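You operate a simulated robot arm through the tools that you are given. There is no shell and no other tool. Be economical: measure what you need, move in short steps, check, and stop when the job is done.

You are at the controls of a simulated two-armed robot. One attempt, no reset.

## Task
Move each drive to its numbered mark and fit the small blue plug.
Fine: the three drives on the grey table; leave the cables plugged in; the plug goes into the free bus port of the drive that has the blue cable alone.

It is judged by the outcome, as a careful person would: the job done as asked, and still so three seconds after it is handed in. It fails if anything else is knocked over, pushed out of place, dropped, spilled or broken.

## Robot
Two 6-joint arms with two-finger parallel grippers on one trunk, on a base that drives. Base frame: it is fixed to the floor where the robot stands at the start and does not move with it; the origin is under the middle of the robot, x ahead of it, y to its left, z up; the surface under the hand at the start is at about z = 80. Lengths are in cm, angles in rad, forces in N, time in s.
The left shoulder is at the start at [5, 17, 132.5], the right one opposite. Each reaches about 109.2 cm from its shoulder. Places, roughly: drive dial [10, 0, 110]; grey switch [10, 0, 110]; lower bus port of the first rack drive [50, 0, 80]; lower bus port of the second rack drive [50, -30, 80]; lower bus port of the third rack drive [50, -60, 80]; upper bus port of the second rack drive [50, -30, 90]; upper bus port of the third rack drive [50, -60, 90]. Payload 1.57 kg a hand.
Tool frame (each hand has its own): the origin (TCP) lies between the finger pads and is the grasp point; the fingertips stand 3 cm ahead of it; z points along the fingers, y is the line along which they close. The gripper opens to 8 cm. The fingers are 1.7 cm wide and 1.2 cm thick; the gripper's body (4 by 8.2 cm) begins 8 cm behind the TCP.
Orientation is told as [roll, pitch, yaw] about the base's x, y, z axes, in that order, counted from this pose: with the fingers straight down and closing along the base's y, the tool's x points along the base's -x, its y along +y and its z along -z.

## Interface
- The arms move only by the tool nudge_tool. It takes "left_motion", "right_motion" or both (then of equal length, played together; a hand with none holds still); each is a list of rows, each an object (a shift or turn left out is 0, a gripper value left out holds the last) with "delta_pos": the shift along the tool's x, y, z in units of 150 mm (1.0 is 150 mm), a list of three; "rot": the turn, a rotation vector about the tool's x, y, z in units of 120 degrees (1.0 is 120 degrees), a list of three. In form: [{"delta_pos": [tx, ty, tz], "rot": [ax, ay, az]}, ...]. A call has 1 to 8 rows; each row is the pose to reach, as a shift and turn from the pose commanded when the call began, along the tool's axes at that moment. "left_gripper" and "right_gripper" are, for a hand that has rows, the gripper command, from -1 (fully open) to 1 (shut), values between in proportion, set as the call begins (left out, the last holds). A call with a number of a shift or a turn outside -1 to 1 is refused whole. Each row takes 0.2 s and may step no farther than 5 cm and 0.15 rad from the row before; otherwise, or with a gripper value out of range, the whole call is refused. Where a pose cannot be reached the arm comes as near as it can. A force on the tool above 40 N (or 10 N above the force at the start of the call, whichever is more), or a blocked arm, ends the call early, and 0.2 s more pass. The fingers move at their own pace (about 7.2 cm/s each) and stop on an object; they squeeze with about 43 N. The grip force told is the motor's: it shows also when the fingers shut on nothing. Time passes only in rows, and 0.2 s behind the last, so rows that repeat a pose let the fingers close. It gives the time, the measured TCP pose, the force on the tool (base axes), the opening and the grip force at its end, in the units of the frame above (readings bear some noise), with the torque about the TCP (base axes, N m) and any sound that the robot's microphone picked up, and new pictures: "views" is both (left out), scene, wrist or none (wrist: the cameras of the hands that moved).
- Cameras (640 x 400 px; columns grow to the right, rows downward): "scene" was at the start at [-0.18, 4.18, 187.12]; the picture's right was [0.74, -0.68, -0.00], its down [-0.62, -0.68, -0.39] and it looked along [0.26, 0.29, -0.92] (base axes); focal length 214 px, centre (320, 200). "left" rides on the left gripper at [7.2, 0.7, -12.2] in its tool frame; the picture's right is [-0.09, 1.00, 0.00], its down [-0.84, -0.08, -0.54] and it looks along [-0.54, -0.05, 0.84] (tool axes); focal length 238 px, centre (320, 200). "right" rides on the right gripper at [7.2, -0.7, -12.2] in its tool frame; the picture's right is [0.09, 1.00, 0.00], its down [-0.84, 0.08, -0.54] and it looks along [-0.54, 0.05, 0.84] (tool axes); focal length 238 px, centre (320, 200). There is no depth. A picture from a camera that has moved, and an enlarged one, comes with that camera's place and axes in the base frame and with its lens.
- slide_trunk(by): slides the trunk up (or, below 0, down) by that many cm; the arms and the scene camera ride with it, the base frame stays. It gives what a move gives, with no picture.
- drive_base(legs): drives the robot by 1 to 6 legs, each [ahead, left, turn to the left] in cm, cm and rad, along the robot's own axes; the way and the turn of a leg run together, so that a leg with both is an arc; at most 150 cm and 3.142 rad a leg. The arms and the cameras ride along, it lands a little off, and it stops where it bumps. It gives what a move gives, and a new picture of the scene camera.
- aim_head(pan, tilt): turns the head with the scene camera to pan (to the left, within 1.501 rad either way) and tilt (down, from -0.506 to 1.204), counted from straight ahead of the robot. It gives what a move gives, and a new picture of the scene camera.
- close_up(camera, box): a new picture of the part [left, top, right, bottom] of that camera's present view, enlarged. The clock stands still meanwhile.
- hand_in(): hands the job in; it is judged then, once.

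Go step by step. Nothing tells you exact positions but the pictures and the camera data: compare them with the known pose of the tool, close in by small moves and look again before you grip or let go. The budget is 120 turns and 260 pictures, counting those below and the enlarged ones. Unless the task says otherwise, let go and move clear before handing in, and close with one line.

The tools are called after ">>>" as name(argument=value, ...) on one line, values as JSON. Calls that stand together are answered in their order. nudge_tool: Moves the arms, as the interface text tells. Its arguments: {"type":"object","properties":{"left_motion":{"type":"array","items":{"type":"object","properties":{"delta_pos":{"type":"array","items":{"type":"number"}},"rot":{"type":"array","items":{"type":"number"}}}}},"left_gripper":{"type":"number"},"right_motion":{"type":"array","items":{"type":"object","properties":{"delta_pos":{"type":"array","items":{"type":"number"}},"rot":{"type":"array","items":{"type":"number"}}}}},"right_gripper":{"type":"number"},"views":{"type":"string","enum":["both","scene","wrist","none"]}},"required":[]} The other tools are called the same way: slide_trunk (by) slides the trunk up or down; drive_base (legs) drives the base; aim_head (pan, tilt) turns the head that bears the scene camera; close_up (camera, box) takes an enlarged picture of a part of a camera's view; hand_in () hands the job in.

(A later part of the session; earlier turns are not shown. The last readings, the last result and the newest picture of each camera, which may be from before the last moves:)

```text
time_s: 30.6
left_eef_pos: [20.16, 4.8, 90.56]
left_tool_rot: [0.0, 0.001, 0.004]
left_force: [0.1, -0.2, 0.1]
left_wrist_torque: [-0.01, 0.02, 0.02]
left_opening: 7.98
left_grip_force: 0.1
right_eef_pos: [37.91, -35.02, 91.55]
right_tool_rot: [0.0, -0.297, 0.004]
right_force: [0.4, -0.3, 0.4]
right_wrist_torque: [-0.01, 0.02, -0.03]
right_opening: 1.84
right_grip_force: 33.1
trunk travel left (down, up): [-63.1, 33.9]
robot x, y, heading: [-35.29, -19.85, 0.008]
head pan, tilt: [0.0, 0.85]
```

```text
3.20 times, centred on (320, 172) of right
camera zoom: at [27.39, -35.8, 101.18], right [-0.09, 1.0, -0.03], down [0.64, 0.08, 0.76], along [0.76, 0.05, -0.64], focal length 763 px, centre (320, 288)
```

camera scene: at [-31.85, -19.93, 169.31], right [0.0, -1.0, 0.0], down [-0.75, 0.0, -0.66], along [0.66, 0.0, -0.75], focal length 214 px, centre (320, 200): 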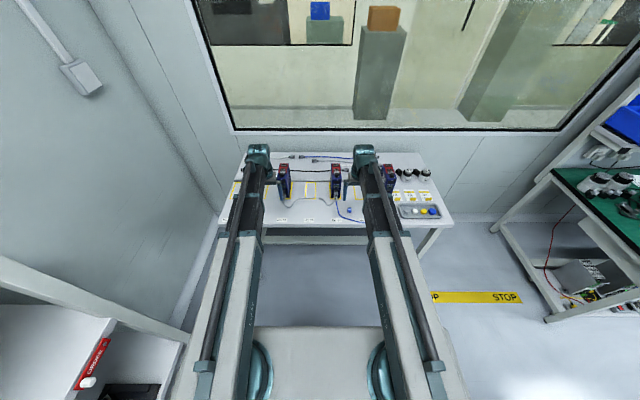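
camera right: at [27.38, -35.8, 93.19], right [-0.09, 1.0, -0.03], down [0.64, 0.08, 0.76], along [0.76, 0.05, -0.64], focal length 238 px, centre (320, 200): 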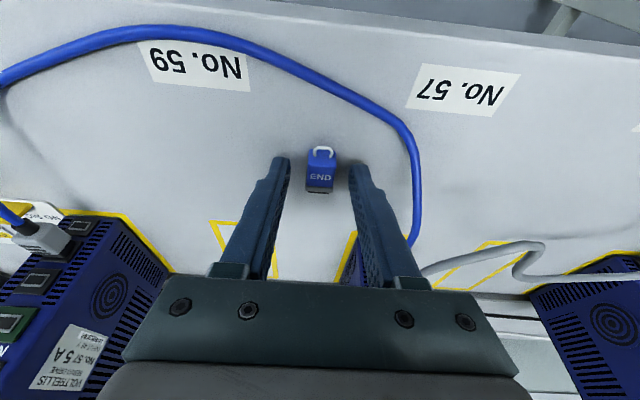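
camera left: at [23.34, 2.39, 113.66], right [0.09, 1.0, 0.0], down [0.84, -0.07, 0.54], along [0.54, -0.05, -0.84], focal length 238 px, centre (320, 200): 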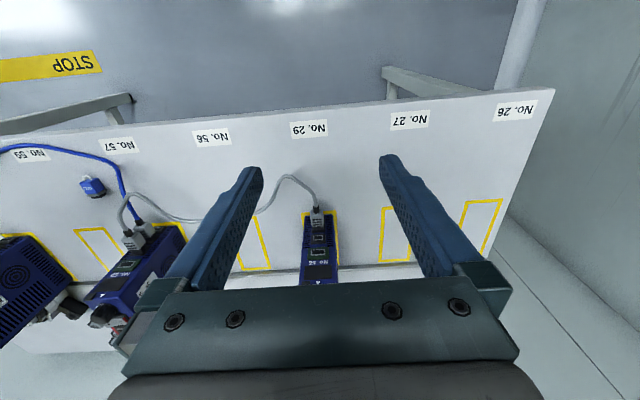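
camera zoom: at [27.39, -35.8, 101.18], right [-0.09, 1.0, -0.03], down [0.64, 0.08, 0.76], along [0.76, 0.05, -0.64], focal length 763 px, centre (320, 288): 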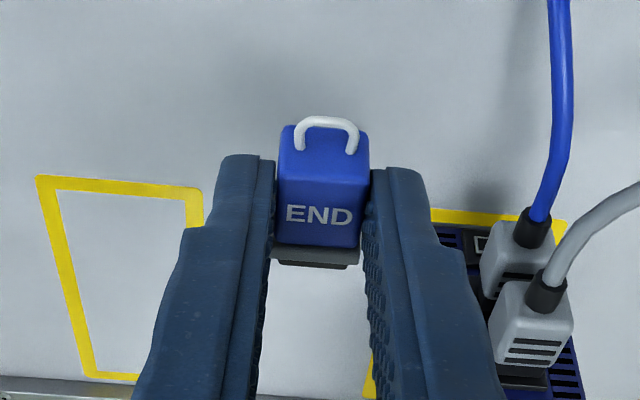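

The plug is held straight. Now I'll move the right hand sideways to stand in front of drive 57.

>>> nudge_tool(right_motion=[{"delta_pos": [0, -0.25, 0]}, {"delta_pos": [0, -0.5, 0]}, {"delta_pos": [0, -0.75, 0]}, {"delta_pos": [0, -1.0, 0]}], views="none")

>>> nudge_tool(right_motion=[{"delta_pos": [0, -0.23, 0]}, {"delta_pos": [0, -0.45, 0]}, {"delta_pos": [0, -0.45, 0]}], views="wrist")

>>> close_up(camera="right", box=[220, 110, 420, 280])

```text
time_s: 31.6
left_eef_pos: [20.24, 4.78, 90.52]
left_tool_rot: [0.001, -0.001, 0.005]
left_force: [0.5, -0.4, 0.3]
left_wrist_torque: [0.01, 0.01, -0.01]
left_opening: 7.98
left_grip_force: 0.1
right_eef_pos: [38.12, -50.21, 91.54]
right_tool_rot: [0.0, -0.299, 0.005]
right_force: [-0.3, 0.1, -0.4]
right_wrist_torque: [-0.02, -0.03, -0.02]
right_opening: 1.84
right_grip_force: 32.8
trunk travel left (down, up): [-63.1, 33.9]
robot x, y, heading: [-35.25, -19.98, 0.005]
head pan, tilt: [0.0, 0.85]
```

```text
time_s: 32.4
left_eef_pos: [20.33, 4.81, 90.58]
left_tool_rot: [0.001, 0.0, 0.005]
left_force: [-0.4, -0.9, 0.2]
left_wrist_torque: [-0.03, 0.0, 0.01]
left_opening: 8.0
left_grip_force: 0.1
right_eef_pos: [38.0, -56.86, 91.56]
right_tool_rot: [0.0, -0.298, 0.005]
right_force: [-0.1, 0.7, 0.1]
right_wrist_torque: [0.0, 0.02, -0.02]
right_opening: 1.83
right_grip_force: 32.9
trunk travel left (down, up): [-63.1, 33.9]
robot x, y, heading: [-35.48, -19.81, 0.008]
head pan, tilt: [0.0, 0.85]
camera right: at [27.44, -57.62, 101.19], right [-0.09, 1.0, -0.03], down [0.64, 0.08, 0.76], along [0.76, 0.05, -0.64], focal length 238 px, centre (320, 200)
```

right: 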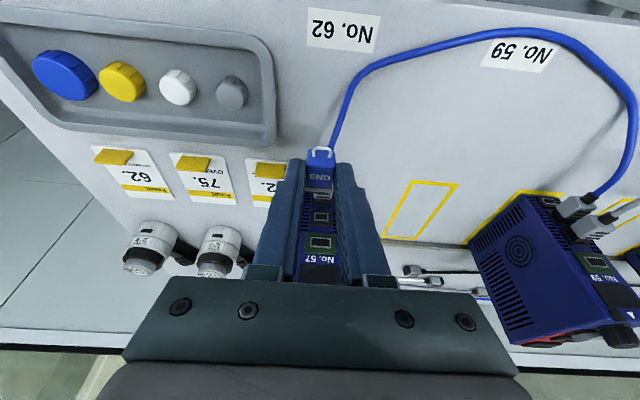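

```text
2.35 times, centred on (320, 195) of right
camera zoom: at [27.44, -57.62, 101.19], right [-0.09, 1.0, -0.03], down [0.64, 0.08, 0.76], along [0.76, 0.05, -0.64], focal length 561 px, centre (320, 212)
```

zoom: 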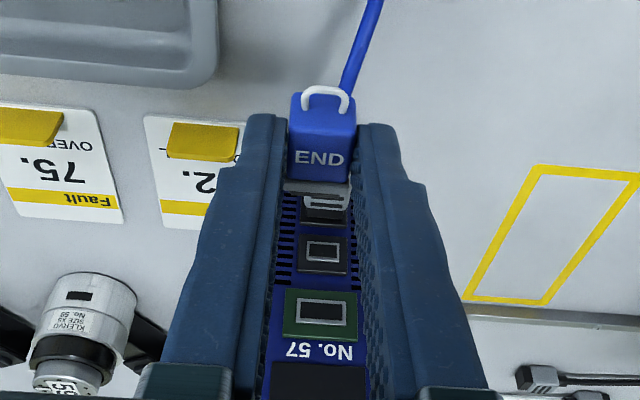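

The port column shows between the fingers; the target is the third connector, just below the green one. The plug needs about +0.9 cm in y and roughly 2.5 cm down. I'll approach partway and look again.

>>> nudge_tool(right_motion=[{"delta_pos": [0, 0.0607, 0]}, {"delta_pos": [-0.127, 0.0607, 0.0394]}, {"delta_pos": [-0.2547, 0.0607, 0.0788]}], views="none")

>>> slide_trunk(by=-2.0)

>>> close_up(camera="right", box=[260, 130, 380, 240])

```text
time_s: 33.2
left_eef_pos: [20.35, 4.82, 90.46]
left_tool_rot: [-0.001, 0.0, 0.006]
left_force: [-0.3, 0.9, -0.1]
left_wrist_torque: [-0.01, -0.04, -0.01]
left_opening: 7.98
left_grip_force: 0.1
right_eef_pos: [41.91, -56.02, 91.53]
right_tool_rot: [-0.001, -0.298, 0.006]
right_force: [0.5, 1.1, 0.1]
right_wrist_torque: [-0.02, -0.01, 0.0]
right_opening: 1.83
right_grip_force: 32.6
trunk travel left (down, up): [-63.1, 33.9]
robot x, y, heading: [-35.65, -19.86, 0.003]
head pan, tilt: [0.0, 0.85]
```

```text
time_s: 33.9
left_eef_pos: [20.2, 4.84, 88.55]
left_tool_rot: [-0.001, 0.0, 0.006]
left_force: [0.1, -0.7, -0.7]
left_wrist_torque: [0.0, 0.01, -0.03]
left_opening: 8.0
left_grip_force: 0.0
right_eef_pos: [42.0, -55.97, 89.66]
right_tool_rot: [0.0, -0.3, 0.006]
right_force: [-0.1, 0.0, -0.6]
right_wrist_torque: [0.02, 0.01, -0.01]
right_opening: 1.85
right_grip_force: 32.5
trunk travel left (down, up): [-61.1, 35.9]
robot x, y, heading: [-35.68, -19.66, 0.006]
head pan, tilt: [0.0, 0.85]
```

```text
3.64 times, centred on (320, 185) of right
camera zoom: at [31.37, -56.69, 99.19], right [-0.09, 1.0, -0.03], down [0.64, 0.08, 0.76], along [0.76, 0.05, -0.64], focal length 867 px, centre (320, 254)
```

zoom: 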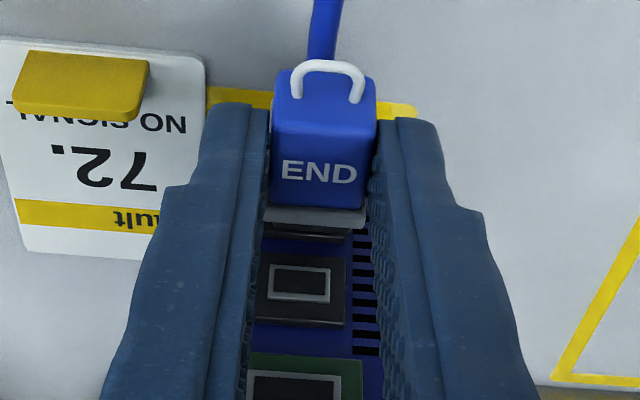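

y is aligned now. I'll lower 0.85 cm and advance another 2 cm, then look again at close range.

>>> slide_trunk(by=-0.85)

>>> nudge_tool(right_motion=[{"delta_pos": [-0.064, 0, 0.0197]}, {"delta_pos": [-0.127, 0, 0.0394]}], views="none")

>>> close_up(camera="right", box=[270, 130, 370, 220])

```text
time_s: 34.4
left_eef_pos: [20.22, 4.78, 87.63]
left_tool_rot: [0.001, -0.001, 0.005]
left_force: [0.2, 0.3, 0.6]
left_wrist_torque: [0.02, -0.01, 0.0]
left_opening: 8.0
left_grip_force: 0.0
right_eef_pos: [41.89, -55.93, 88.8]
right_tool_rot: [0.0, -0.301, 0.007]
right_force: [0.1, 0.3, 0.7]
right_wrist_torque: [-0.01, 0.01, -0.01]
right_opening: 1.86
right_grip_force: 32.7
trunk travel left (down, up): [-60.2, 36.8]
robot x, y, heading: [-35.44, -19.68, 0.007]
head pan, tilt: [0.0, 0.85]
```

```text
time_s: 35.0
left_eef_pos: [20.3, 4.8, 87.59]
left_tool_rot: [0.001, -0.001, 0.006]
left_force: [-0.2, 0.0, 0.5]
left_wrist_torque: [0.0, 0.02, 0.01]
left_opening: 8.01
left_grip_force: 0.1
right_eef_pos: [43.92, -55.9, 88.75]
right_tool_rot: [0.002, -0.299, 0.006]
right_force: [0.0, 0.5, -0.2]
right_wrist_torque: [0.06, 0.0, -0.02]
right_opening: 1.81
right_grip_force: 32.5
trunk travel left (down, up): [-60.2, 36.8]
robot x, y, heading: [-35.33, -19.99, 0.005]
head pan, tilt: [0.0, 0.85]
```

```text
4.44 times, centred on (320, 175) of right
camera zoom: at [33.41, -56.62, 98.33], right [-0.09, 1.0, -0.03], down [0.64, 0.08, 0.76], along [0.76, 0.05, -0.64], focal length 1059 px, centre (320, 311)
```

zoom: 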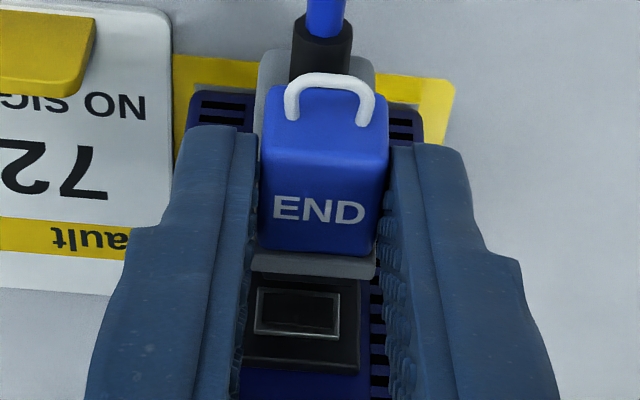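

The gap is about 1 cm and the height is close. I'll raise 0.2 cm and go forward in small steps, watching the force.

>>> slide_trunk(by=0.2)

>>> nudge_tool(right_motion=[{"delta_pos": [-0.016, 0, 0.005]}, {"delta_pos": [-0.032, 0, 0.01]}, {"delta_pos": [-0.032, 0, 0.01]}], views="none")

>>> close_up(camera="right", box=[270, 130, 370, 220])

```text
time_s: 35.5
left_eef_pos: [20.23, 4.75, 87.91]
left_tool_rot: [0.001, 0.001, 0.006]
left_force: [-1.3, -0.2, -0.6]
left_wrist_torque: [0.01, -0.01, -0.02]
left_opening: 7.98
left_grip_force: 0.1
right_eef_pos: [43.97, -55.87, 88.94]
right_tool_rot: [0.001, -0.299, 0.006]
right_force: [0.7, 0.1, -0.7]
right_wrist_torque: [0.01, 0.03, 0.01]
right_opening: 1.83
right_grip_force: 32.8
trunk travel left (down, up): [-60.4, 36.6]
robot x, y, heading: [-35.48, -20.04, 0.007]
head pan, tilt: [0.0, 0.85]
```

```text
time_s: 36.4
left_eef_pos: [20.23, 4.83, 87.84]
left_tool_rot: [-0.001, 0.0, 0.005]
left_force: [-0.5, -0.1, 0.0]
left_wrist_torque: [0.0, -0.02, 0.01]
left_opening: 7.99
left_grip_force: 0.0
right_eef_pos: [44.43, -55.86, 89.01]
right_tool_rot: [0.001, -0.3, 0.007]
right_force: [-1.0, 0.8, -0.3]
right_wrist_torque: [-0.02, 0.02, -0.04]
right_opening: 1.85
right_grip_force: 32.6
trunk travel left (down, up): [-60.4, 36.6]
robot x, y, heading: [-35.59, -19.78, 0.005]
head pan, tilt: [0.0, 0.85]
```

```text
4.44 times, centred on (320, 175) of right
camera zoom: at [33.85, -56.6, 98.53], right [-0.09, 1.0, -0.03], down [0.64, 0.08, 0.76], along [0.76, 0.05, -0.64], focal length 1059 px, centre (320, 311)
```

zoom: 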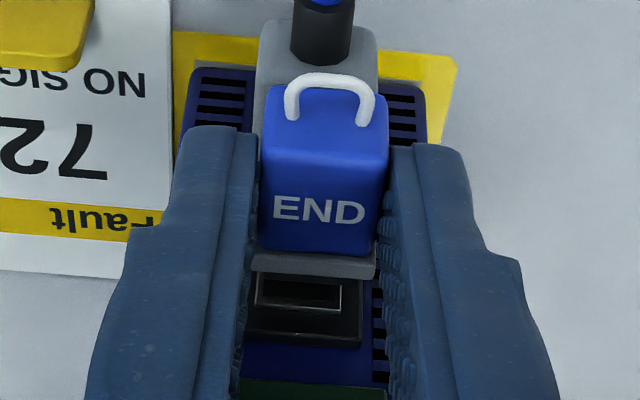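

The port centre reads about 0.2 cm to the -y side and slightly higher. I'll correct that and advance 0.5 cm.

>>> slide_trunk(by=0.1)

>>> nudge_tool(right_motion=[{"delta_pos": [0, -0.014, 0]}, {"delta_pos": [-0.016, -0.014, 0.005]}, {"delta_pos": [-0.032, -0.014, 0.01]}, {"delta_pos": [-0.032, -0.014, 0.01]}], views="none")

>>> close_up(camera="right", box=[270, 130, 370, 220])

```text
time_s: 36.9
left_eef_pos: [20.28, 4.85, 88.07]
left_tool_rot: [-0.001, -0.002, 0.004]
left_force: [-0.6, 0.0, -1.0]
left_wrist_torque: [-0.01, 0.0, 0.05]
left_opening: 8.01
left_grip_force: 0.1
right_eef_pos: [44.41, -55.82, 89.03]
right_tool_rot: [0.001, -0.299, 0.004]
right_force: [-0.2, 0.1, -0.6]
right_wrist_torque: [0.0, 0.02, 0.02]
right_opening: 1.82
right_grip_force: 33.4
trunk travel left (down, up): [-60.5, 36.5]
robot x, y, heading: [-35.27, -19.74, 0.007]
head pan, tilt: [0.0, 0.85]
```

```text
time_s: 37.9
left_eef_pos: [20.23, 4.89, 88.06]
left_tool_rot: [-0.001, 0.0, 0.006]
left_force: [-0.7, 0.7, 0.0]
left_wrist_torque: [-0.02, 0.02, 0.0]
left_opening: 7.99
left_grip_force: 0.1
right_eef_pos: [44.88, -56.07, 89.09]
right_tool_rot: [0.001, -0.299, 0.006]
right_force: [-2.0, 0.0, -0.6]
right_wrist_torque: [-0.04, 0.02, -0.02]
right_opening: 1.85
right_grip_force: 33.3
trunk travel left (down, up): [-60.5, 36.5]
robot x, y, heading: [-35.6, -19.84, 0.011]
head pan, tilt: [0.0, 0.85]
```

```text
4.44 times, centred on (320, 175) of right
camera zoom: at [34.3, -56.78, 98.64], right [-0.09, 1.0, -0.03], down [0.64, 0.08, 0.76], along [0.76, 0.05, -0.64], focal length 1059 px, centre (320, 311)
```

zoom: 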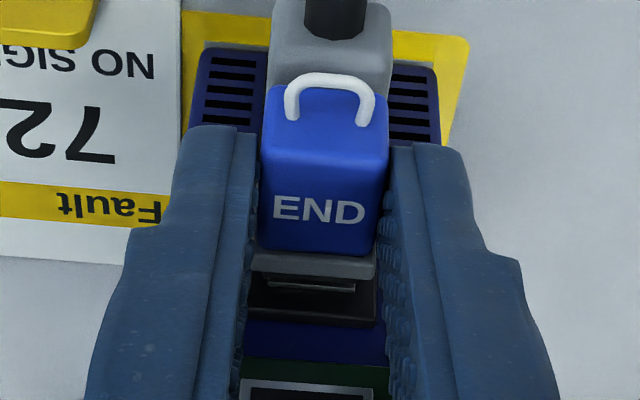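

Aligned laterally, with a slight force just starting. Another small step forward.

>>> nudge_tool(right_motion=[{"delta_pos": [-0.013, 0, 0.004]}, {"delta_pos": [-0.026, 0, 0.008]}, {"delta_pos": [-0.026, 0, 0.008]}], views="none")

>>> close_up(camera="right", box=[270, 130, 370, 220])

```text
time_s: 38.7
left_eef_pos: [20.28, 4.86, 88.09]
left_tool_rot: [-0.001, 0.0, 0.004]
left_force: [0.0, -0.3, 0.7]
left_wrist_torque: [-0.01, 0.02, 0.01]
left_opening: 7.99
left_grip_force: 0.0
right_eef_pos: [45.37, -56.06, 88.9]
right_tool_rot: [0.0, -0.301, 0.006]
right_force: [-2.1, 0.6, -1.6]
right_wrist_torque: [-0.02, 0.16, 0.0]
right_opening: 1.83
right_grip_force: 33.2
trunk travel left (down, up): [-60.5, 36.5]
robot x, y, heading: [-35.52, -20.0, 0.004]
head pan, tilt: [0.0, 0.85]
```

```text
4.44 times, centred on (320, 175) of right
camera zoom: at [34.76, -56.8, 98.63], right [-0.09, 1.0, -0.03], down [0.64, 0.08, 0.76], along [0.76, 0.05, -0.64], focal length 1059 px, centre (320, 311)
```

zoom: 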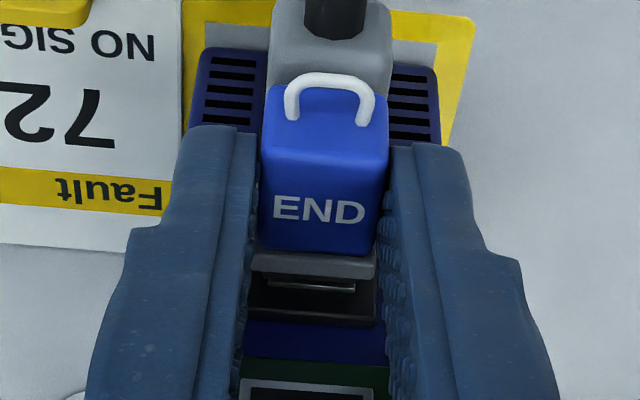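

The drive is sliding back rather than accepting the plug. The force suggests the plug is slightly high, so I'll back off, lower 0.2 cm and try once more.

>>> nudge_tool(right_motion=[{"delta_pos": [0.025, 0, -0.008]}], views="none")

>>> slide_trunk(by=-0.2)

>>> nudge_tool(right_motion=[{"delta_pos": [-0.02, 0, 0.006]}, {"delta_pos": [-0.04, 0, 0.0123]}, {"delta_pos": [-0.05, 0, 0.0155]}, {"delta_pos": [-0.05, 0, 0.0155]}], views="none")

>>> close_up(camera="right", box=[270, 130, 370, 220])

```text
time_s: 39.1
left_eef_pos: [20.2, 4.84, 87.97]
left_tool_rot: [0.0, 0.0, 0.006]
left_force: [0.1, 1.0, 0.4]
left_wrist_torque: [0.0, 0.03, 0.02]
left_opening: 8.05
left_grip_force: 0.1
right_eef_pos: [44.92, -56.06, 88.95]
right_tool_rot: [-0.001, -0.301, 0.005]
right_force: [0.4, 0.1, -0.2]
right_wrist_torque: [0.04, -0.03, 0.01]
right_opening: 1.84
right_grip_force: 33.3
trunk travel left (down, up): [-60.5, 36.5]
robot x, y, heading: [-35.05, -19.72, 0.01]
head pan, tilt: [0.0, 0.85]
```

```text
time_s: 39.6
left_eef_pos: [20.22, 4.9, 87.87]
left_tool_rot: [0.001, 0.002, 0.005]
left_force: [-0.4, -0.3, -0.2]
left_wrist_torque: [0.01, 0.01, 0.01]
left_opening: 8.02
left_grip_force: 0.0
right_eef_pos: [44.96, -56.09, 88.84]
right_tool_rot: [0.0, -0.301, 0.005]
right_force: [-0.6, -0.6, 0.0]
right_wrist_torque: [-0.01, 0.03, 0.03]
right_opening: 1.84
right_grip_force: 32.4
trunk travel left (down, up): [-60.3, 36.7]
robot x, y, heading: [-35.3, -20.03, 0.003]
head pan, tilt: [0.0, 0.85]
```

```text
time_s: 40.6
left_eef_pos: [20.21, 4.75, 87.83]
left_tool_rot: [0.0, -0.001, 0.006]
left_force: [0.0, 0.2, 0.0]
left_wrist_torque: [0.01, 0.0, 0.01]
left_opening: 8.03
left_grip_force: 0.0
right_eef_pos: [45.69, -56.02, 88.87]
right_tool_rot: [0.0, -0.299, 0.006]
right_force: [-3.8, -0.7, 0.0]
right_wrist_torque: [-0.02, 0.06, -0.04]
right_opening: 1.84
right_grip_force: 32.4
trunk travel left (down, up): [-60.3, 36.7]
robot x, y, heading: [-35.44, -19.93, -0.002]
head pan, tilt: [0.0, 0.85]
```

```text
4.44 times, centred on (320, 175) of right
camera zoom: at [35.1, -56.82, 98.45], right [-0.09, 1.0, -0.03], down [0.64, 0.08, 0.76], along [0.76, 0.05, -0.64], focal length 1059 px, centre (320, 311)
```

zoom: 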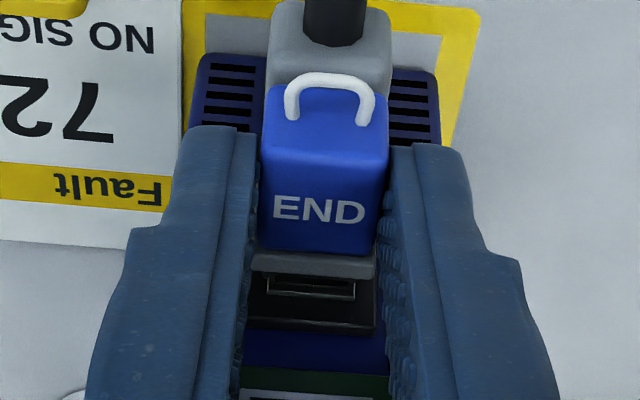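

The drive only slides; it needs bracing while the plug goes in. I'll keep the plug in the right hand, retreat it, shift the base 15 cm right, and use the left hand to move the drives and later hold drive 57.

>>> nudge_tool(right_motion=[{"delta_pos": [0.223, 0, -0.069]}, {"delta_pos": [0.446, 0, -0.138]}, {"delta_pos": [0.669, 0, -0.207]}, {"delta_pos": [0.891, 0, -0.2758]}], views="none")

>>> nudge_tool(right_motion=[{"delta_pos": [0.223, 0, -0.069]}, {"delta_pos": [0.446, 0, -0.138]}, {"delta_pos": [0.6, 0, -0.1857]}], views="none")

>>> slide_trunk(by=12)

>>> drive_base(legs=[[0, -15, 0]])

```text
time_s: 41.6
left_eef_pos: [20.18, 4.78, 87.84]
left_tool_rot: [-0.001, 0.001, 0.006]
left_force: [-0.5, -0.5, 0.1]
left_wrist_torque: [0.01, -0.01, -0.03]
left_opening: 7.98
left_grip_force: 0.0
right_eef_pos: [31.55, -56.36, 88.86]
right_tool_rot: [-0.001, -0.299, 0.005]
right_force: [0.7, 0.0, 0.4]
right_wrist_torque: [-0.01, 0.0, 0.02]
right_opening: 1.85
right_grip_force: 32.9
trunk travel left (down, up): [-60.3, 36.7]
robot x, y, heading: [-35.34, -19.79, 0.005]
head pan, tilt: [0.0, 0.85]
```

```text
time_s: 42.4
left_eef_pos: [20.25, 4.82, 87.76]
left_tool_rot: [0.0, 0.0, 0.004]
left_force: [0.6, 0.3, -0.3]
left_wrist_torque: [0.03, 0.03, 0.03]
left_opening: 8.0
left_grip_force: 0.1
right_eef_pos: [22.05, -56.24, 88.9]
right_tool_rot: [-0.001, -0.298, 0.006]
right_force: [-0.2, -0.2, -0.2]
right_wrist_torque: [-0.01, 0.01, 0.0]
right_opening: 1.84
right_grip_force: 32.6
trunk travel left (down, up): [-60.3, 36.7]
robot x, y, heading: [-35.5, -19.78, 0.005]
head pan, tilt: [0.0, 0.85]
```

```text
time_s: 43.9
left_eef_pos: [20.25, 4.82, 99.82]
left_tool_rot: [0.0, 0.0, 0.006]
left_force: [-0.2, 0.0, 0.9]
left_wrist_torque: [0.0, -0.03, 0.02]
left_opening: 7.99
left_grip_force: 0.1
right_eef_pos: [22.15, -56.21, 100.72]
right_tool_rot: [-0.001, -0.298, 0.004]
right_force: [0.0, 0.4, -0.5]
right_wrist_torque: [-0.02, -0.03, -0.02]
right_opening: 1.89
right_grip_force: 32.5
trunk travel left (down, up): [-72.3, 24.7]
robot x, y, heading: [-35.5, -19.77, 0.005]
head pan, tilt: [0.0, 0.85]
```

```text
time_s: 45.3
left_eef_pos: [20.42, -10.77, 99.77]
left_tool_rot: [0.002, 0.001, 0.003]
left_force: [0.6, -0.5, 0.0]
left_wrist_torque: [0.01, -0.05, -0.01]
left_opening: 8.01
left_grip_force: 0.0
right_eef_pos: [22.28, -71.65, 100.72]
right_tool_rot: [0.0, -0.298, 0.004]
right_force: [0.2, -0.6, 0.3]
right_wrist_torque: [0.01, 0.0, 0.02]
right_opening: 1.85
right_grip_force: 32.9
trunk travel left (down, up): [-72.3, 24.7]
robot x, y, heading: [-35.27, -35.57, 0.008]
head pan, tilt: [0.0, 0.85]
camera scene: at [-31.78, -35.5, 167.66], right [0.0, -1.0, 0.0], down [-0.75, 0.0, -0.66], along [0.66, 0.0, -0.75], focal length 214 px, centre (320, 200)
```

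scene: 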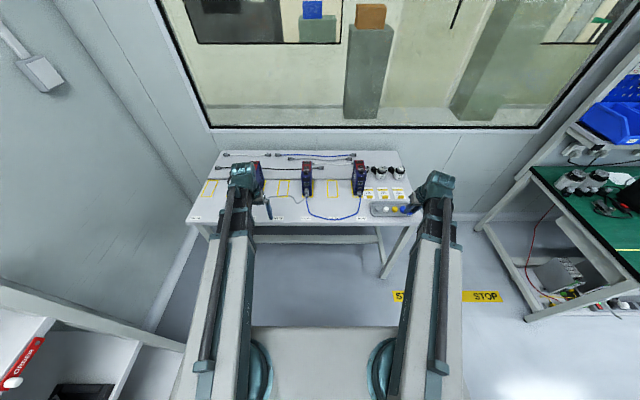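

Base is shifted. Next I'll raise a little and bring the left hand toward drive 59, then measure it.

>>> slide_trunk(by=4)

>>> nudge_tool(left_motion=[{"delta_pos": [-0.25, -0.2, 0]}, {"delta_pos": [-0.5, -0.4, 0]}, {"delta_pos": [-0.75, -0.6, 0]}, {"delta_pos": [-0.95, -0.8, 0]}, {"delta_pos": [-1.0, -1.0, 0]}], views="none")

>>> nudge_tool(left_motion=[{"delta_pos": [-0.1, -0.05, 0]}, {"delta_pos": [-0.3, -0.14, 0]}], views="wrist")

```text
time_s: 46.1
left_eef_pos: [20.34, -10.7, 103.81]
left_tool_rot: [0.0, 0.001, 0.004]
left_force: [0.1, 0.4, -0.8]
left_wrist_torque: [-0.03, -0.01, 0.0]
left_opening: 8.0
left_grip_force: 0.0
right_eef_pos: [22.18, -71.5, 104.9]
right_tool_rot: [0.0, -0.298, 0.003]
right_force: [0.3, 0.1, -0.5]
right_wrist_torque: [-0.02, -0.01, -0.02]
right_opening: 1.86
right_grip_force: 32.8
trunk travel left (down, up): [-76.3, 20.7]
robot x, y, heading: [-35.51, -35.28, 0.007]
head pan, tilt: [0.0, 0.85]
```

```text
time_s: 47.3
left_eef_pos: [35.62, -25.48, 103.82]
left_tool_rot: [0.001, -0.002, 0.003]
left_force: [-0.7, 0.1, -0.2]
left_wrist_torque: [0.01, 0.01, 0.02]
left_opening: 8.0
left_grip_force: 0.0
right_eef_pos: [22.22, -71.66, 104.79]
right_tool_rot: [0.001, -0.299, 0.003]
right_force: [-0.2, 0.6, -0.3]
right_wrist_torque: [-0.02, -0.02, 0.02]
right_opening: 1.83
right_grip_force: 32.6
trunk travel left (down, up): [-76.3, 20.7]
robot x, y, heading: [-35.57, -35.88, 0.004]
head pan, tilt: [0.0, 0.85]
```

```text
time_s: 47.9
left_eef_pos: [40.18, -27.66, 103.75]
left_tool_rot: [0.001, 0.001, 0.004]
left_force: [-0.3, 0.7, 0.6]
left_wrist_torque: [0.0, 0.03, -0.03]
left_opening: 8.0
left_grip_force: 0.0
right_eef_pos: [22.19, -71.67, 104.79]
right_tool_rot: [0.001, -0.299, 0.003]
right_force: [-0.4, -0.5, -0.4]
right_wrist_torque: [-0.01, -0.02, 0.0]
right_opening: 1.87
right_grip_force: 33.0
trunk travel left (down, up): [-76.3, 20.7]
robot x, y, heading: [-35.31, -35.21, 0.005]
head pan, tilt: [0.0, 0.85]
camera left: at [32.96, -27.05, 115.98], right [0.09, 1.0, 0.0], down [0.84, -0.07, 0.54], along [0.54, -0.05, -0.84], focal length 238 px, centre (320, 200)
```

left: 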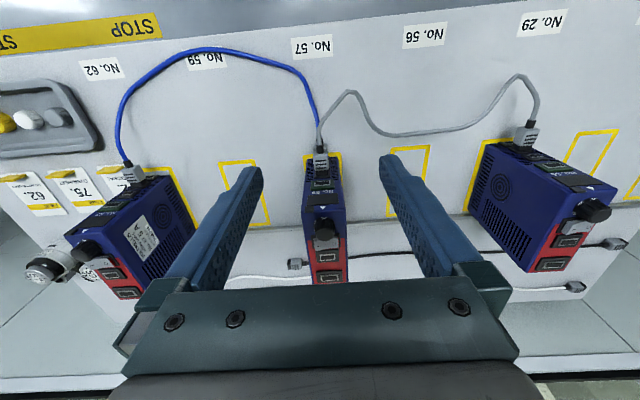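

Good view of drive 59 between the fingers. I'll zoom to measure its top and the neighbouring marks.

>>> close_up(camera="left", box=[210, 140, 420, 290])

```text
2.67 times, centred on (315, 215) of left
camera zoom: at [32.96, -27.05, 115.98], right [0.09, 1.0, 0.0], down [0.84, -0.07, 0.54], along [0.54, -0.05, -0.84], focal length 636 px, centre (333, 160)
```

zoom: 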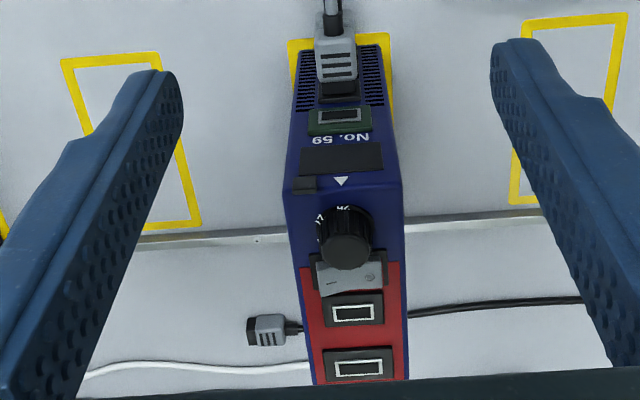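

Drive 59 is 12 × 4.8 cm with its centre at (53.8, -28.1) and its top near z 95. Mark 59 is centred at (53.8, -42.0), a 14 cm pitch. I'll move over the drive and lower.

>>> nudge_tool(left_motion=[{"delta_pos": [-0.3, -0.03, 0]}, {"delta_pos": [-0.6, -0.03, 0]}, {"delta_pos": [-0.92, -0.03, 0]}], left_gripper=-1, views="none")

>>> slide_trunk(by=-7)

>>> nudge_tool(left_motion=[{"delta_pos": [0, 0, 0]}], views="both")

```text
time_s: 48.7
left_eef_pos: [53.74, -28.05, 103.72]
left_tool_rot: [0.002, 0.002, 0.003]
left_force: [-0.8, -0.8, 1.0]
left_wrist_torque: [0.03, -0.01, 0.01]
left_opening: 8.01
left_grip_force: 0.0
right_eef_pos: [22.31, -71.64, 104.73]
right_tool_rot: [0.0, -0.299, 0.003]
right_force: [0.4, 0.5, 0.1]
right_wrist_torque: [0.01, 0.03, -0.01]
right_opening: 1.86
right_grip_force: 32.9
trunk travel left (down, up): [-76.3, 20.7]
robot x, y, heading: [-35.55, -34.91, -0.001]
head pan, tilt: [0.0, 0.85]
```

```text
time_s: 49.8
left_eef_pos: [53.49, -28.01, 96.9]
left_tool_rot: [-0.001, 0.0, 0.004]
left_force: [-0.7, -0.6, 1.0]
left_wrist_torque: [0.0, -0.01, -0.03]
left_opening: 7.99
left_grip_force: 0.1
right_eef_pos: [22.25, -71.55, 97.78]
right_tool_rot: [0.0, -0.298, 0.003]
right_force: [0.3, 0.6, -0.5]
right_wrist_torque: [-0.01, 0.0, -0.01]
right_opening: 1.81
right_grip_force: 33.0
trunk travel left (down, up): [-69.3, 27.7]
robot x, y, heading: [-35.63, -35.37, 0.0]
head pan, tilt: [0.0, 0.85]
```

```text
time_s: 50.2
left_eef_pos: [53.57, -28.14, 96.88]
left_tool_rot: [0.001, 0.0, 0.004]
left_force: [-1.1, -0.4, -0.8]
left_wrist_torque: [0.03, 0.02, 0.03]
left_opening: 7.97
left_grip_force: 0.1
right_eef_pos: [22.07, -71.57, 97.81]
right_tool_rot: [-0.002, -0.3, 0.004]
right_force: [0.2, 0.6, -0.7]
right_wrist_torque: [0.01, -0.01, -0.01]
right_opening: 1.83
right_grip_force: 33.5
trunk travel left (down, up): [-69.3, 27.7]
robot x, y, heading: [-35.1, -35.07, 0.007]
head pan, tilt: [0.0, 0.85]
camera scene: at [-31.78, -35.36, 164.66], right [0.0, -1.0, 0.0], down [-0.75, 0.0, -0.66], along [0.66, 0.0, -0.75], focal length 214 px, centre (320, 200)
camera left: at [46.44, -27.39, 109.01], right [0.09, 1.0, 0.0], down [0.84, -0.07, 0.54], along [0.54, -0.05, -0.84], focal length 238 px, centre (320, 200)
```

scene: 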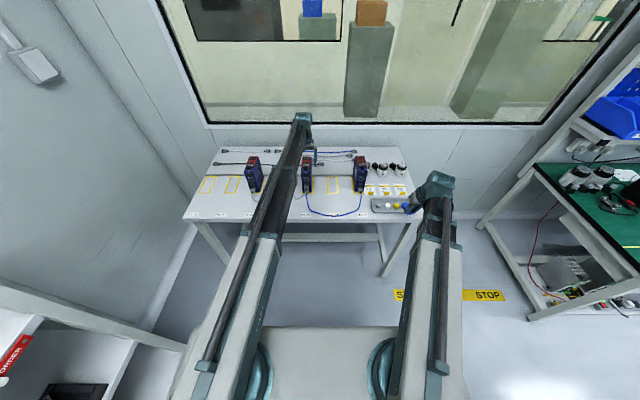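
left: 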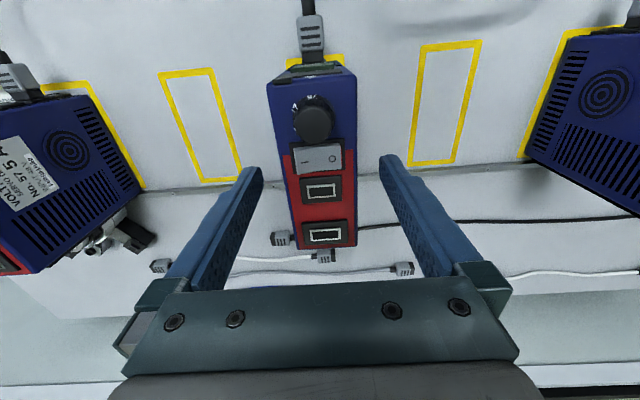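

The drive is centred between the fingers. Lowering to the grip height and closing.

>>> slide_trunk(by=-6.3)

>>> nudge_tool(left_motion=[{"delta_pos": [0, 0, 0]}, {"delta_pos": [0, 0, 0]}, {"delta_pos": [0, 0, 0]}], left_gripper=1, views="none")

>>> slide_trunk(by=1.5)

>>> nudge_tool(left_motion=[{"delta_pos": [0, 0, 0]}], views="wrist")

```text
time_s: 51.2
left_eef_pos: [53.54, -27.91, 90.42]
left_tool_rot: [0.002, 0.001, 0.005]
left_force: [0.3, -0.2, 0.2]
left_wrist_torque: [0.0, -0.03, -0.01]
left_opening: 8.01
left_grip_force: 0.0
right_eef_pos: [22.3, -71.57, 91.41]
right_tool_rot: [0.001, -0.299, 0.003]
right_force: [-0.3, 0.7, -0.2]
right_wrist_torque: [0.02, 0.01, 0.0]
right_opening: 1.85
right_grip_force: 32.6
trunk travel left (down, up): [-63.0, 34.0]
robot x, y, heading: [-35.24, -35.04, 0.003]
head pan, tilt: [0.0, 0.85]
```

```text
time_s: 52.0
left_eef_pos: [53.5, -28.04, 90.47]
left_tool_rot: [0.002, -0.001, 0.004]
left_force: [0.8, 0.0, 1.2]
left_wrist_torque: [-0.04, 0.16, -0.08]
left_opening: 5.0
left_grip_force: 43.6
right_eef_pos: [22.15, -71.55, 91.46]
right_tool_rot: [0.001, -0.298, 0.003]
right_force: [0.9, 0.5, -0.3]
right_wrist_torque: [-0.05, -0.01, 0.0]
right_opening: 1.86
right_grip_force: 33.5
trunk travel left (down, up): [-63.0, 34.0]
robot x, y, heading: [-35.47, -34.89, 0.007]
head pan, tilt: [0.0, 0.85]
```

```text
time_s: 52.6
left_eef_pos: [53.53, -28.13, 91.95]
left_tool_rot: [0.0, 0.002, 0.004]
left_force: [0.5, 0.3, -9.2]
left_wrist_torque: [-0.02, -0.03, 0.0]
left_opening: 5.01
left_grip_force: 43.2
right_eef_pos: [22.28, -71.58, 92.78]
right_tool_rot: [0.001, -0.3, 0.003]
right_force: [0.4, 0.8, -0.2]
right_wrist_torque: [0.03, 0.02, 0.0]
right_opening: 1.83
right_grip_force: 33.0
trunk travel left (down, up): [-64.5, 32.5]
robot x, y, heading: [-35.4, -35.04, 0.005]
head pan, tilt: [0.0, 0.85]
```

```text
time_s: 53.0
left_eef_pos: [53.6, -28.07, 91.91]
left_tool_rot: [0.0, 0.002, 0.004]
left_force: [0.0, 0.9, -7.8]
left_wrist_torque: [0.03, 0.01, 0.03]
left_opening: 4.95
left_grip_force: 43.0
right_eef_pos: [22.25, -71.57, 92.97]
right_tool_rot: [0.0, -0.299, 0.004]
right_force: [0.2, 0.2, 0.1]
right_wrist_torque: [0.0, -0.02, -0.02]
right_opening: 1.84
right_grip_force: 32.7
trunk travel left (down, up): [-64.5, 32.5]
robot x, y, heading: [-35.23, -35.3, 0.001]
head pan, tilt: [0.0, 0.85]
camera left: at [46.51, -27.38, 104.14], right [0.09, 1.0, 0.0], down [0.84, -0.07, 0.54], along [0.54, -0.05, -0.84], focal length 238 px, centre (320, 200)
```

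left: 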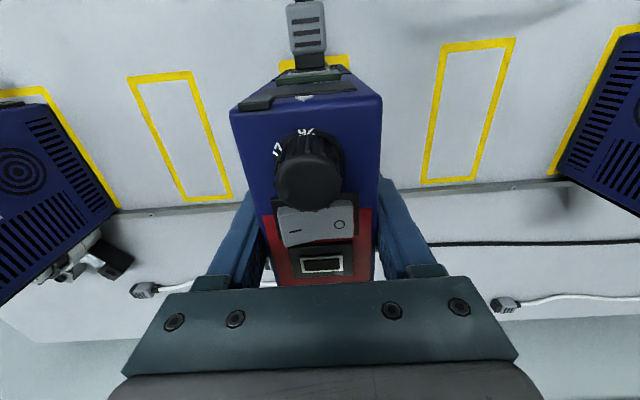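

Lifted cleanly (about 8 N). Moving it 14 cm to mark 59 and lowering.

>>> nudge_tool(left_motion=[{"delta_pos": [0, -0.19, 0]}, {"delta_pos": [0, -0.38, 0]}, {"delta_pos": [0, -0.57, 0]}, {"delta_pos": [0, -0.76, 0]}, {"delta_pos": [-0.004, -0.933, 0]}, {"delta_pos": [-0.004, -0.933, 0]}], views="none")

>>> slide_trunk(by=-1.2)

>>> nudge_tool(left_motion=[{"delta_pos": [0, 0, 0]}], views="wrist")

```text
time_s: 54.4
left_eef_pos: [53.5, -42.05, 92.0]
left_tool_rot: [-0.001, 0.003, 0.003]
left_force: [-0.2, 1.0, -9.3]
left_wrist_torque: [0.03, -0.01, -0.03]
left_opening: 4.97
left_grip_force: 43.3
right_eef_pos: [22.23, -71.65, 92.84]
right_tool_rot: [0.0, -0.299, 0.004]
right_force: [-0.1, -0.3, -0.4]
right_wrist_torque: [-0.01, 0.0, 0.0]
right_opening: 1.84
right_grip_force: 32.8
trunk travel left (down, up): [-64.5, 32.5]
robot x, y, heading: [-35.43, -35.59, 0.005]
head pan, tilt: [0.0, 0.85]
```

```text
time_s: 55.0
left_eef_pos: [53.41, -42.0, 90.77]
left_tool_rot: [0.0, 0.001, 0.005]
left_force: [-0.2, -0.4, -10.2]
left_wrist_torque: [0.01, -0.01, -0.02]
left_opening: 5.0
left_grip_force: 43.2
right_eef_pos: [22.33, -71.57, 91.74]
right_tool_rot: [0.0, -0.299, 0.003]
right_force: [-1.0, 0.1, 0.8]
right_wrist_torque: [-0.01, -0.01, 0.03]
right_opening: 1.83
right_grip_force: 32.5
trunk travel left (down, up): [-63.3, 33.7]
robot x, y, heading: [-35.52, -35.03, 0.004]
head pan, tilt: [0.0, 0.85]
```

```text
time_s: 55.4
left_eef_pos: [53.54, -42.03, 90.77]
left_tool_rot: [0.0, 0.0, 0.003]
left_force: [-0.7, 1.0, -8.3]
left_wrist_torque: [-0.02, 0.01, 0.0]
left_opening: 5.0
left_grip_force: 43.0
right_eef_pos: [22.24, -71.56, 91.71]
right_tool_rot: [0.0, -0.3, 0.003]
right_force: [0.0, 0.4, -1.1]
right_wrist_torque: [-0.02, 0.03, -0.01]
right_opening: 1.84
right_grip_force: 32.8
trunk travel left (down, up): [-63.3, 33.7]
robot x, y, heading: [-35.55, -35.5, 0.002]
head pan, tilt: [0.0, 0.85]
camera left: at [46.33, -41.37, 102.93], right [0.09, 1.0, 0.0], down [0.84, -0.07, 0.54], along [0.54, -0.05, -0.84], focal length 238 px, centre (320, 200)
```

left: 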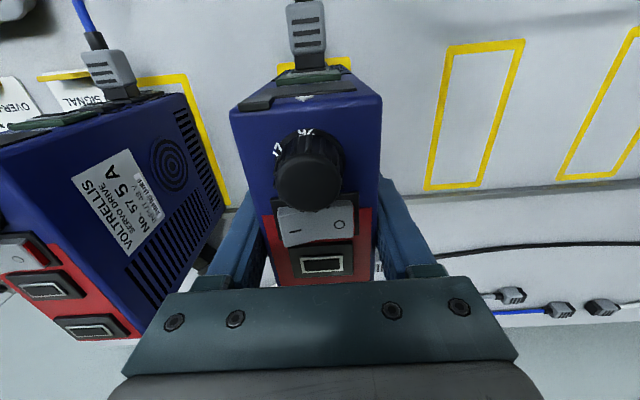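

It's nearly seated on mark 59. Lowering the last 3 mm, releasing and rising to check.

>>> slide_trunk(by=-0.3)

>>> nudge_tool(left_motion=[{"delta_pos": [0, 0, 0]}, {"delta_pos": [0, 0, 0]}, {"delta_pos": [0, 0, 0]}], left_gripper=-1, views="none")

>>> slide_trunk(by=13.3)

>>> nudge_tool(left_motion=[{"delta_pos": [0.3, 0, 0]}, {"delta_pos": [0.6, 0, 0]}, {"delta_pos": [0.9, 0, 0]}], views="wrist")

>>> close_up(camera="left", box=[210, 120, 420, 280])

```text
time_s: 56.0
left_eef_pos: [53.41, -42.05, 90.54]
left_tool_rot: [-0.001, -0.001, 0.003]
left_force: [3.9, 0.6, 2.0]
left_wrist_torque: [0.13, 0.29, -0.07]
left_opening: 5.01
left_grip_force: 43.0
right_eef_pos: [22.19, -71.72, 91.54]
right_tool_rot: [0.0, -0.298, 0.004]
right_force: [0.2, -0.6, -0.3]
right_wrist_torque: [-0.01, 0.03, -0.05]
right_opening: 1.84
right_grip_force: 32.4
trunk travel left (down, up): [-63.0, 34.0]
robot x, y, heading: [-35.3, -35.39, 0.003]
head pan, tilt: [0.0, 0.85]
```

```text
time_s: 56.8
left_eef_pos: [53.44, -42.09, 90.47]
left_tool_rot: [-0.001, -0.001, 0.004]
left_force: [-0.4, 0.1, -0.2]
left_wrist_torque: [0.02, -0.02, -0.04]
left_opening: 8.03
left_grip_force: 0.0
right_eef_pos: [22.14, -71.62, 91.48]
right_tool_rot: [0.0, -0.297, 0.003]
right_force: [0.2, 1.1, -0.1]
right_wrist_torque: [0.02, -0.04, 0.01]
right_opening: 1.83
right_grip_force: 32.9
trunk travel left (down, up): [-63.0, 34.0]
robot x, y, heading: [-35.64, -34.84, 0.005]
head pan, tilt: [0.0, 0.85]
```

```text
time_s: 58.4
left_eef_pos: [53.46, -41.92, 103.86]
left_tool_rot: [0.0, -0.002, 0.003]
left_force: [-0.2, -0.4, 0.1]
left_wrist_torque: [-0.02, 0.0, -0.01]
left_opening: 8.0
left_grip_force: 0.1
right_eef_pos: [22.16, -71.63, 104.75]
right_tool_rot: [-0.001, -0.298, 0.004]
right_force: [0.0, 0.9, -0.1]
right_wrist_torque: [0.01, -0.04, -0.01]
right_opening: 1.86
right_grip_force: 32.8
trunk travel left (down, up): [-76.3, 20.7]
robot x, y, heading: [-35.76, -35.33, 0.004]
head pan, tilt: [0.0, 0.85]
```

```text
time_s: 59.2
left_eef_pos: [39.95, -42.27, 103.92]
left_tool_rot: [0.0, -0.002, 0.007]
left_force: [0.8, -0.4, 0.5]
left_wrist_torque: [-0.01, 0.0, -0.02]
left_opening: 7.96
left_grip_force: 0.0
right_eef_pos: [22.05, -71.54, 104.75]
right_tool_rot: [0.0, -0.3, 0.004]
right_force: [-0.6, 1.1, 0.0]
right_wrist_torque: [0.0, -0.02, -0.02]
right_opening: 1.82
right_grip_force: 33.1
trunk travel left (down, up): [-76.3, 20.7]
robot x, y, heading: [-35.88, -35.51, 0.003]
head pan, tilt: [0.0, 0.85]
camera left: at [32.83, -41.59, 116.03], right [0.09, 1.0, 0.0], down [0.84, -0.07, 0.54], along [0.54, -0.05, -0.84], focal length 238 px, centre (320, 200)
```

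left: 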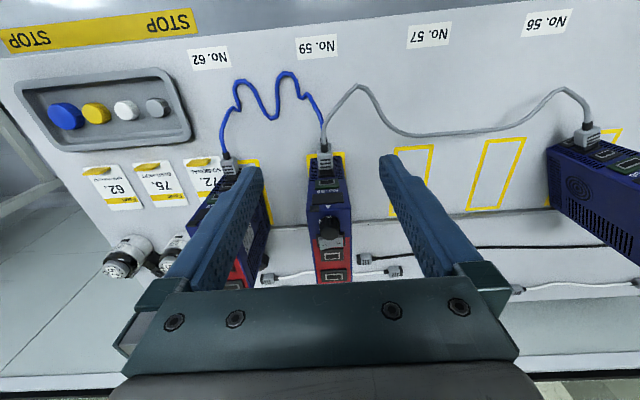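

```text
2.50 times, centred on (315, 200) of left
camera zoom: at [32.83, -41.59, 116.03], right [0.09, 1.0, 0.0], down [0.84, -0.07, 0.54], along [0.54, -0.05, -0.84], focal length 596 px, centre (332, 200)
```

zoom: 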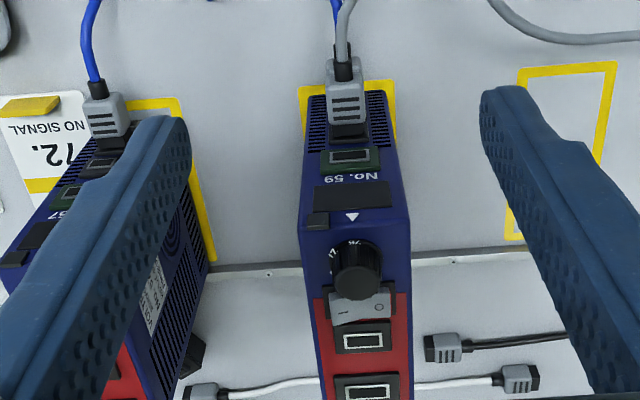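

Drive 59 sits neatly inside mark 59. Next I'll look at drive 57 from in front.

>>> nudge_tool(left_motion=[{"delta_pos": [0, -0.3, 0]}, {"delta_pos": [0, -0.6, 0]}, {"delta_pos": [0, -0.93, 0]}], views="none")

>>> close_up(camera="left", box=[210, 120, 420, 290])

```text
time_s: 60.0
left_eef_pos: [40.36, -56.16, 103.76]
left_tool_rot: [-0.002, -0.002, 0.003]
left_force: [-0.6, -0.3, -0.3]
left_wrist_torque: [-0.03, 0.01, -0.01]
left_opening: 8.01
left_grip_force: 0.0
right_eef_pos: [22.23, -71.66, 104.76]
right_tool_rot: [0.001, -0.297, 0.003]
right_force: [1.0, -0.7, -0.9]
right_wrist_torque: [-0.01, 0.0, -0.01]
right_opening: 1.84
right_grip_force: 32.8
trunk travel left (down, up): [-76.3, 20.7]
robot x, y, heading: [-35.42, -35.18, 0.002]
head pan, tilt: [0.0, 0.85]
```

```text
2.35 times, centred on (315, 205) of left
camera zoom: at [33.18, -55.51, 115.98], right [0.09, 1.0, 0.0], down [0.84, -0.07, 0.54], along [0.54, -0.05, -0.84], focal length 561 px, centre (332, 188)
```

zoom: 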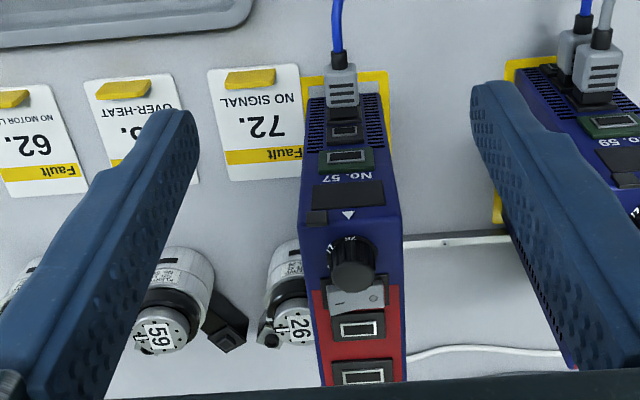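

Drive 57 has slid about 0.7 cm back and is centred at (54.5, -56.15). I'll grip it about 1.8 cm behind centre, at the height that also suits the plug, so the left hand can keep holding it during the insertion.

>>> nudge_tool(left_motion=[{"delta_pos": [-0.3, 0, 0]}, {"delta_pos": [-0.6, 0, 0]}, {"delta_pos": [-0.9, 0, 0]}], views="none")

>>> nudge_tool(left_motion=[{"delta_pos": [-0.16, 0, 0]}, {"delta_pos": [-0.16, 0, 0]}], views="none")

>>> slide_trunk(by=-7)

>>> nudge_tool(left_motion=[{"delta_pos": [0, 0, 0]}], views="both")

```text
time_s: 60.8
left_eef_pos: [49.12, -54.28, 103.81]
left_tool_rot: [-0.002, -0.005, 0.003]
left_force: [0.2, 0.3, 0.2]
left_wrist_torque: [-0.05, 0.05, 0.02]
left_opening: 7.98
left_grip_force: 0.0
left hand out of reach, approached as far as the arm can: row 2, 3
right_eef_pos: [22.2, -71.53, 104.78]
right_tool_rot: [-0.001, -0.299, 0.003]
right_force: [0.4, 0.6, -0.1]
right_wrist_torque: [-0.01, 0.01, 0.01]
right_opening: 1.87
right_grip_force: 33.0
trunk travel left (down, up): [-76.3, 20.7]
robot x, y, heading: [-35.47, -35.37, 0.005]
head pan, tilt: [0.0, 0.85]
```

```text
time_s: 61.4
left_eef_pos: [49.36, -53.16, 103.8]
left_tool_rot: [0.0, -0.004, 0.004]
left_force: [0.4, 0.0, -0.1]
left_wrist_torque: [0.02, -0.05, -0.02]
left_opening: 7.98
left_grip_force: 0.0
left hand out of reach, approached as far as the arm can: row 1, 2
right_eef_pos: [22.13, -71.54, 104.76]
right_tool_rot: [0.0, -0.299, 0.003]
right_force: [-0.4, 0.2, -0.3]
right_wrist_torque: [0.02, -0.02, 0.03]
right_opening: 1.84
right_grip_force: 32.8
trunk travel left (down, up): [-76.3, 20.7]
robot x, y, heading: [-35.71, -35.22, 0.006]
head pan, tilt: [0.0, 0.85]
```

```text
time_s: 62.2
left_eef_pos: [49.35, -53.24, 98.05]
left_tool_rot: [-0.011, -0.003, 0.003]
left_force: [-5.8, 1.9, 21.6]
left_wrist_torque: [-0.84, 0.23, 0.0]
left_opening: 7.89
left_grip_force: 0.1
right_eef_pos: [22.1, -71.52, 98.86]
right_tool_rot: [0.001, -0.3, 0.005]
right_force: [-0.3, -0.1, 0.9]
right_wrist_torque: [-0.01, 0.02, -0.05]
right_opening: 1.83
right_grip_force: 33.0
trunk travel left (down, up): [-70.3, 26.7]
robot x, y, heading: [-35.62, -35.27, 0.003]
head pan, tilt: [0.0, 0.85]
stopped: the force on the tool passed its limit at 298 N (the readings are from after the stop); the commanded pose is now the measured one
```

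```text
time_s: 62.6
left_eef_pos: [49.27, -53.19, 97.84]
left_tool_rot: [-0.007, -0.006, 0.002]
left_force: [-8.6, 2.6, 17.2]
left_wrist_torque: [-0.64, 0.39, -0.35]
left_opening: 7.86
left_grip_force: 0.2
right_eef_pos: [22.12, -71.53, 98.84]
right_tool_rot: [0.0, -0.299, 0.004]
right_force: [0.0, 0.0, 0.1]
right_wrist_torque: [0.0, -0.01, -0.01]
right_opening: 1.86
right_grip_force: 32.5
trunk travel left (down, up): [-70.3, 26.7]
robot x, y, heading: [-35.32, -35.2, -0.004]
head pan, tilt: [0.0, 0.85]
camera scene: at [-32.07, -35.3, 165.62], right [0.0, -1.0, 0.0], down [-0.75, 0.0, -0.66], along [0.66, 0.0, -0.75], focal length 214 px, centre (320, 200)
camera left: at [42.1, -52.55, 110.11], right [0.09, 1.0, -0.01], down [0.83, -0.07, 0.55], along [0.54, -0.06, -0.84], focal length 238 px, centre (320, 200)
```

scene: 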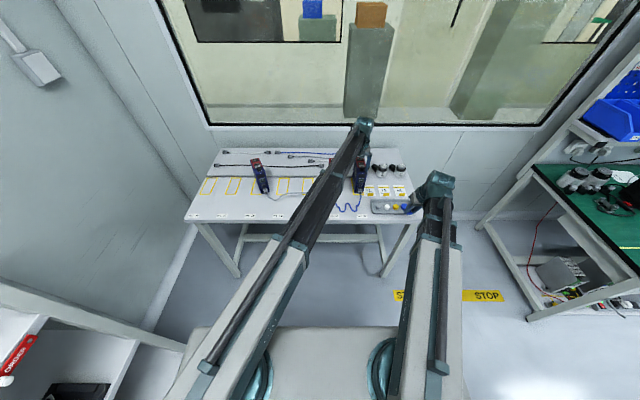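
left: 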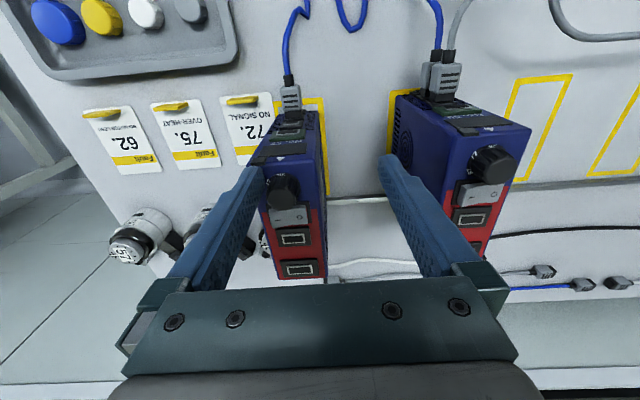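

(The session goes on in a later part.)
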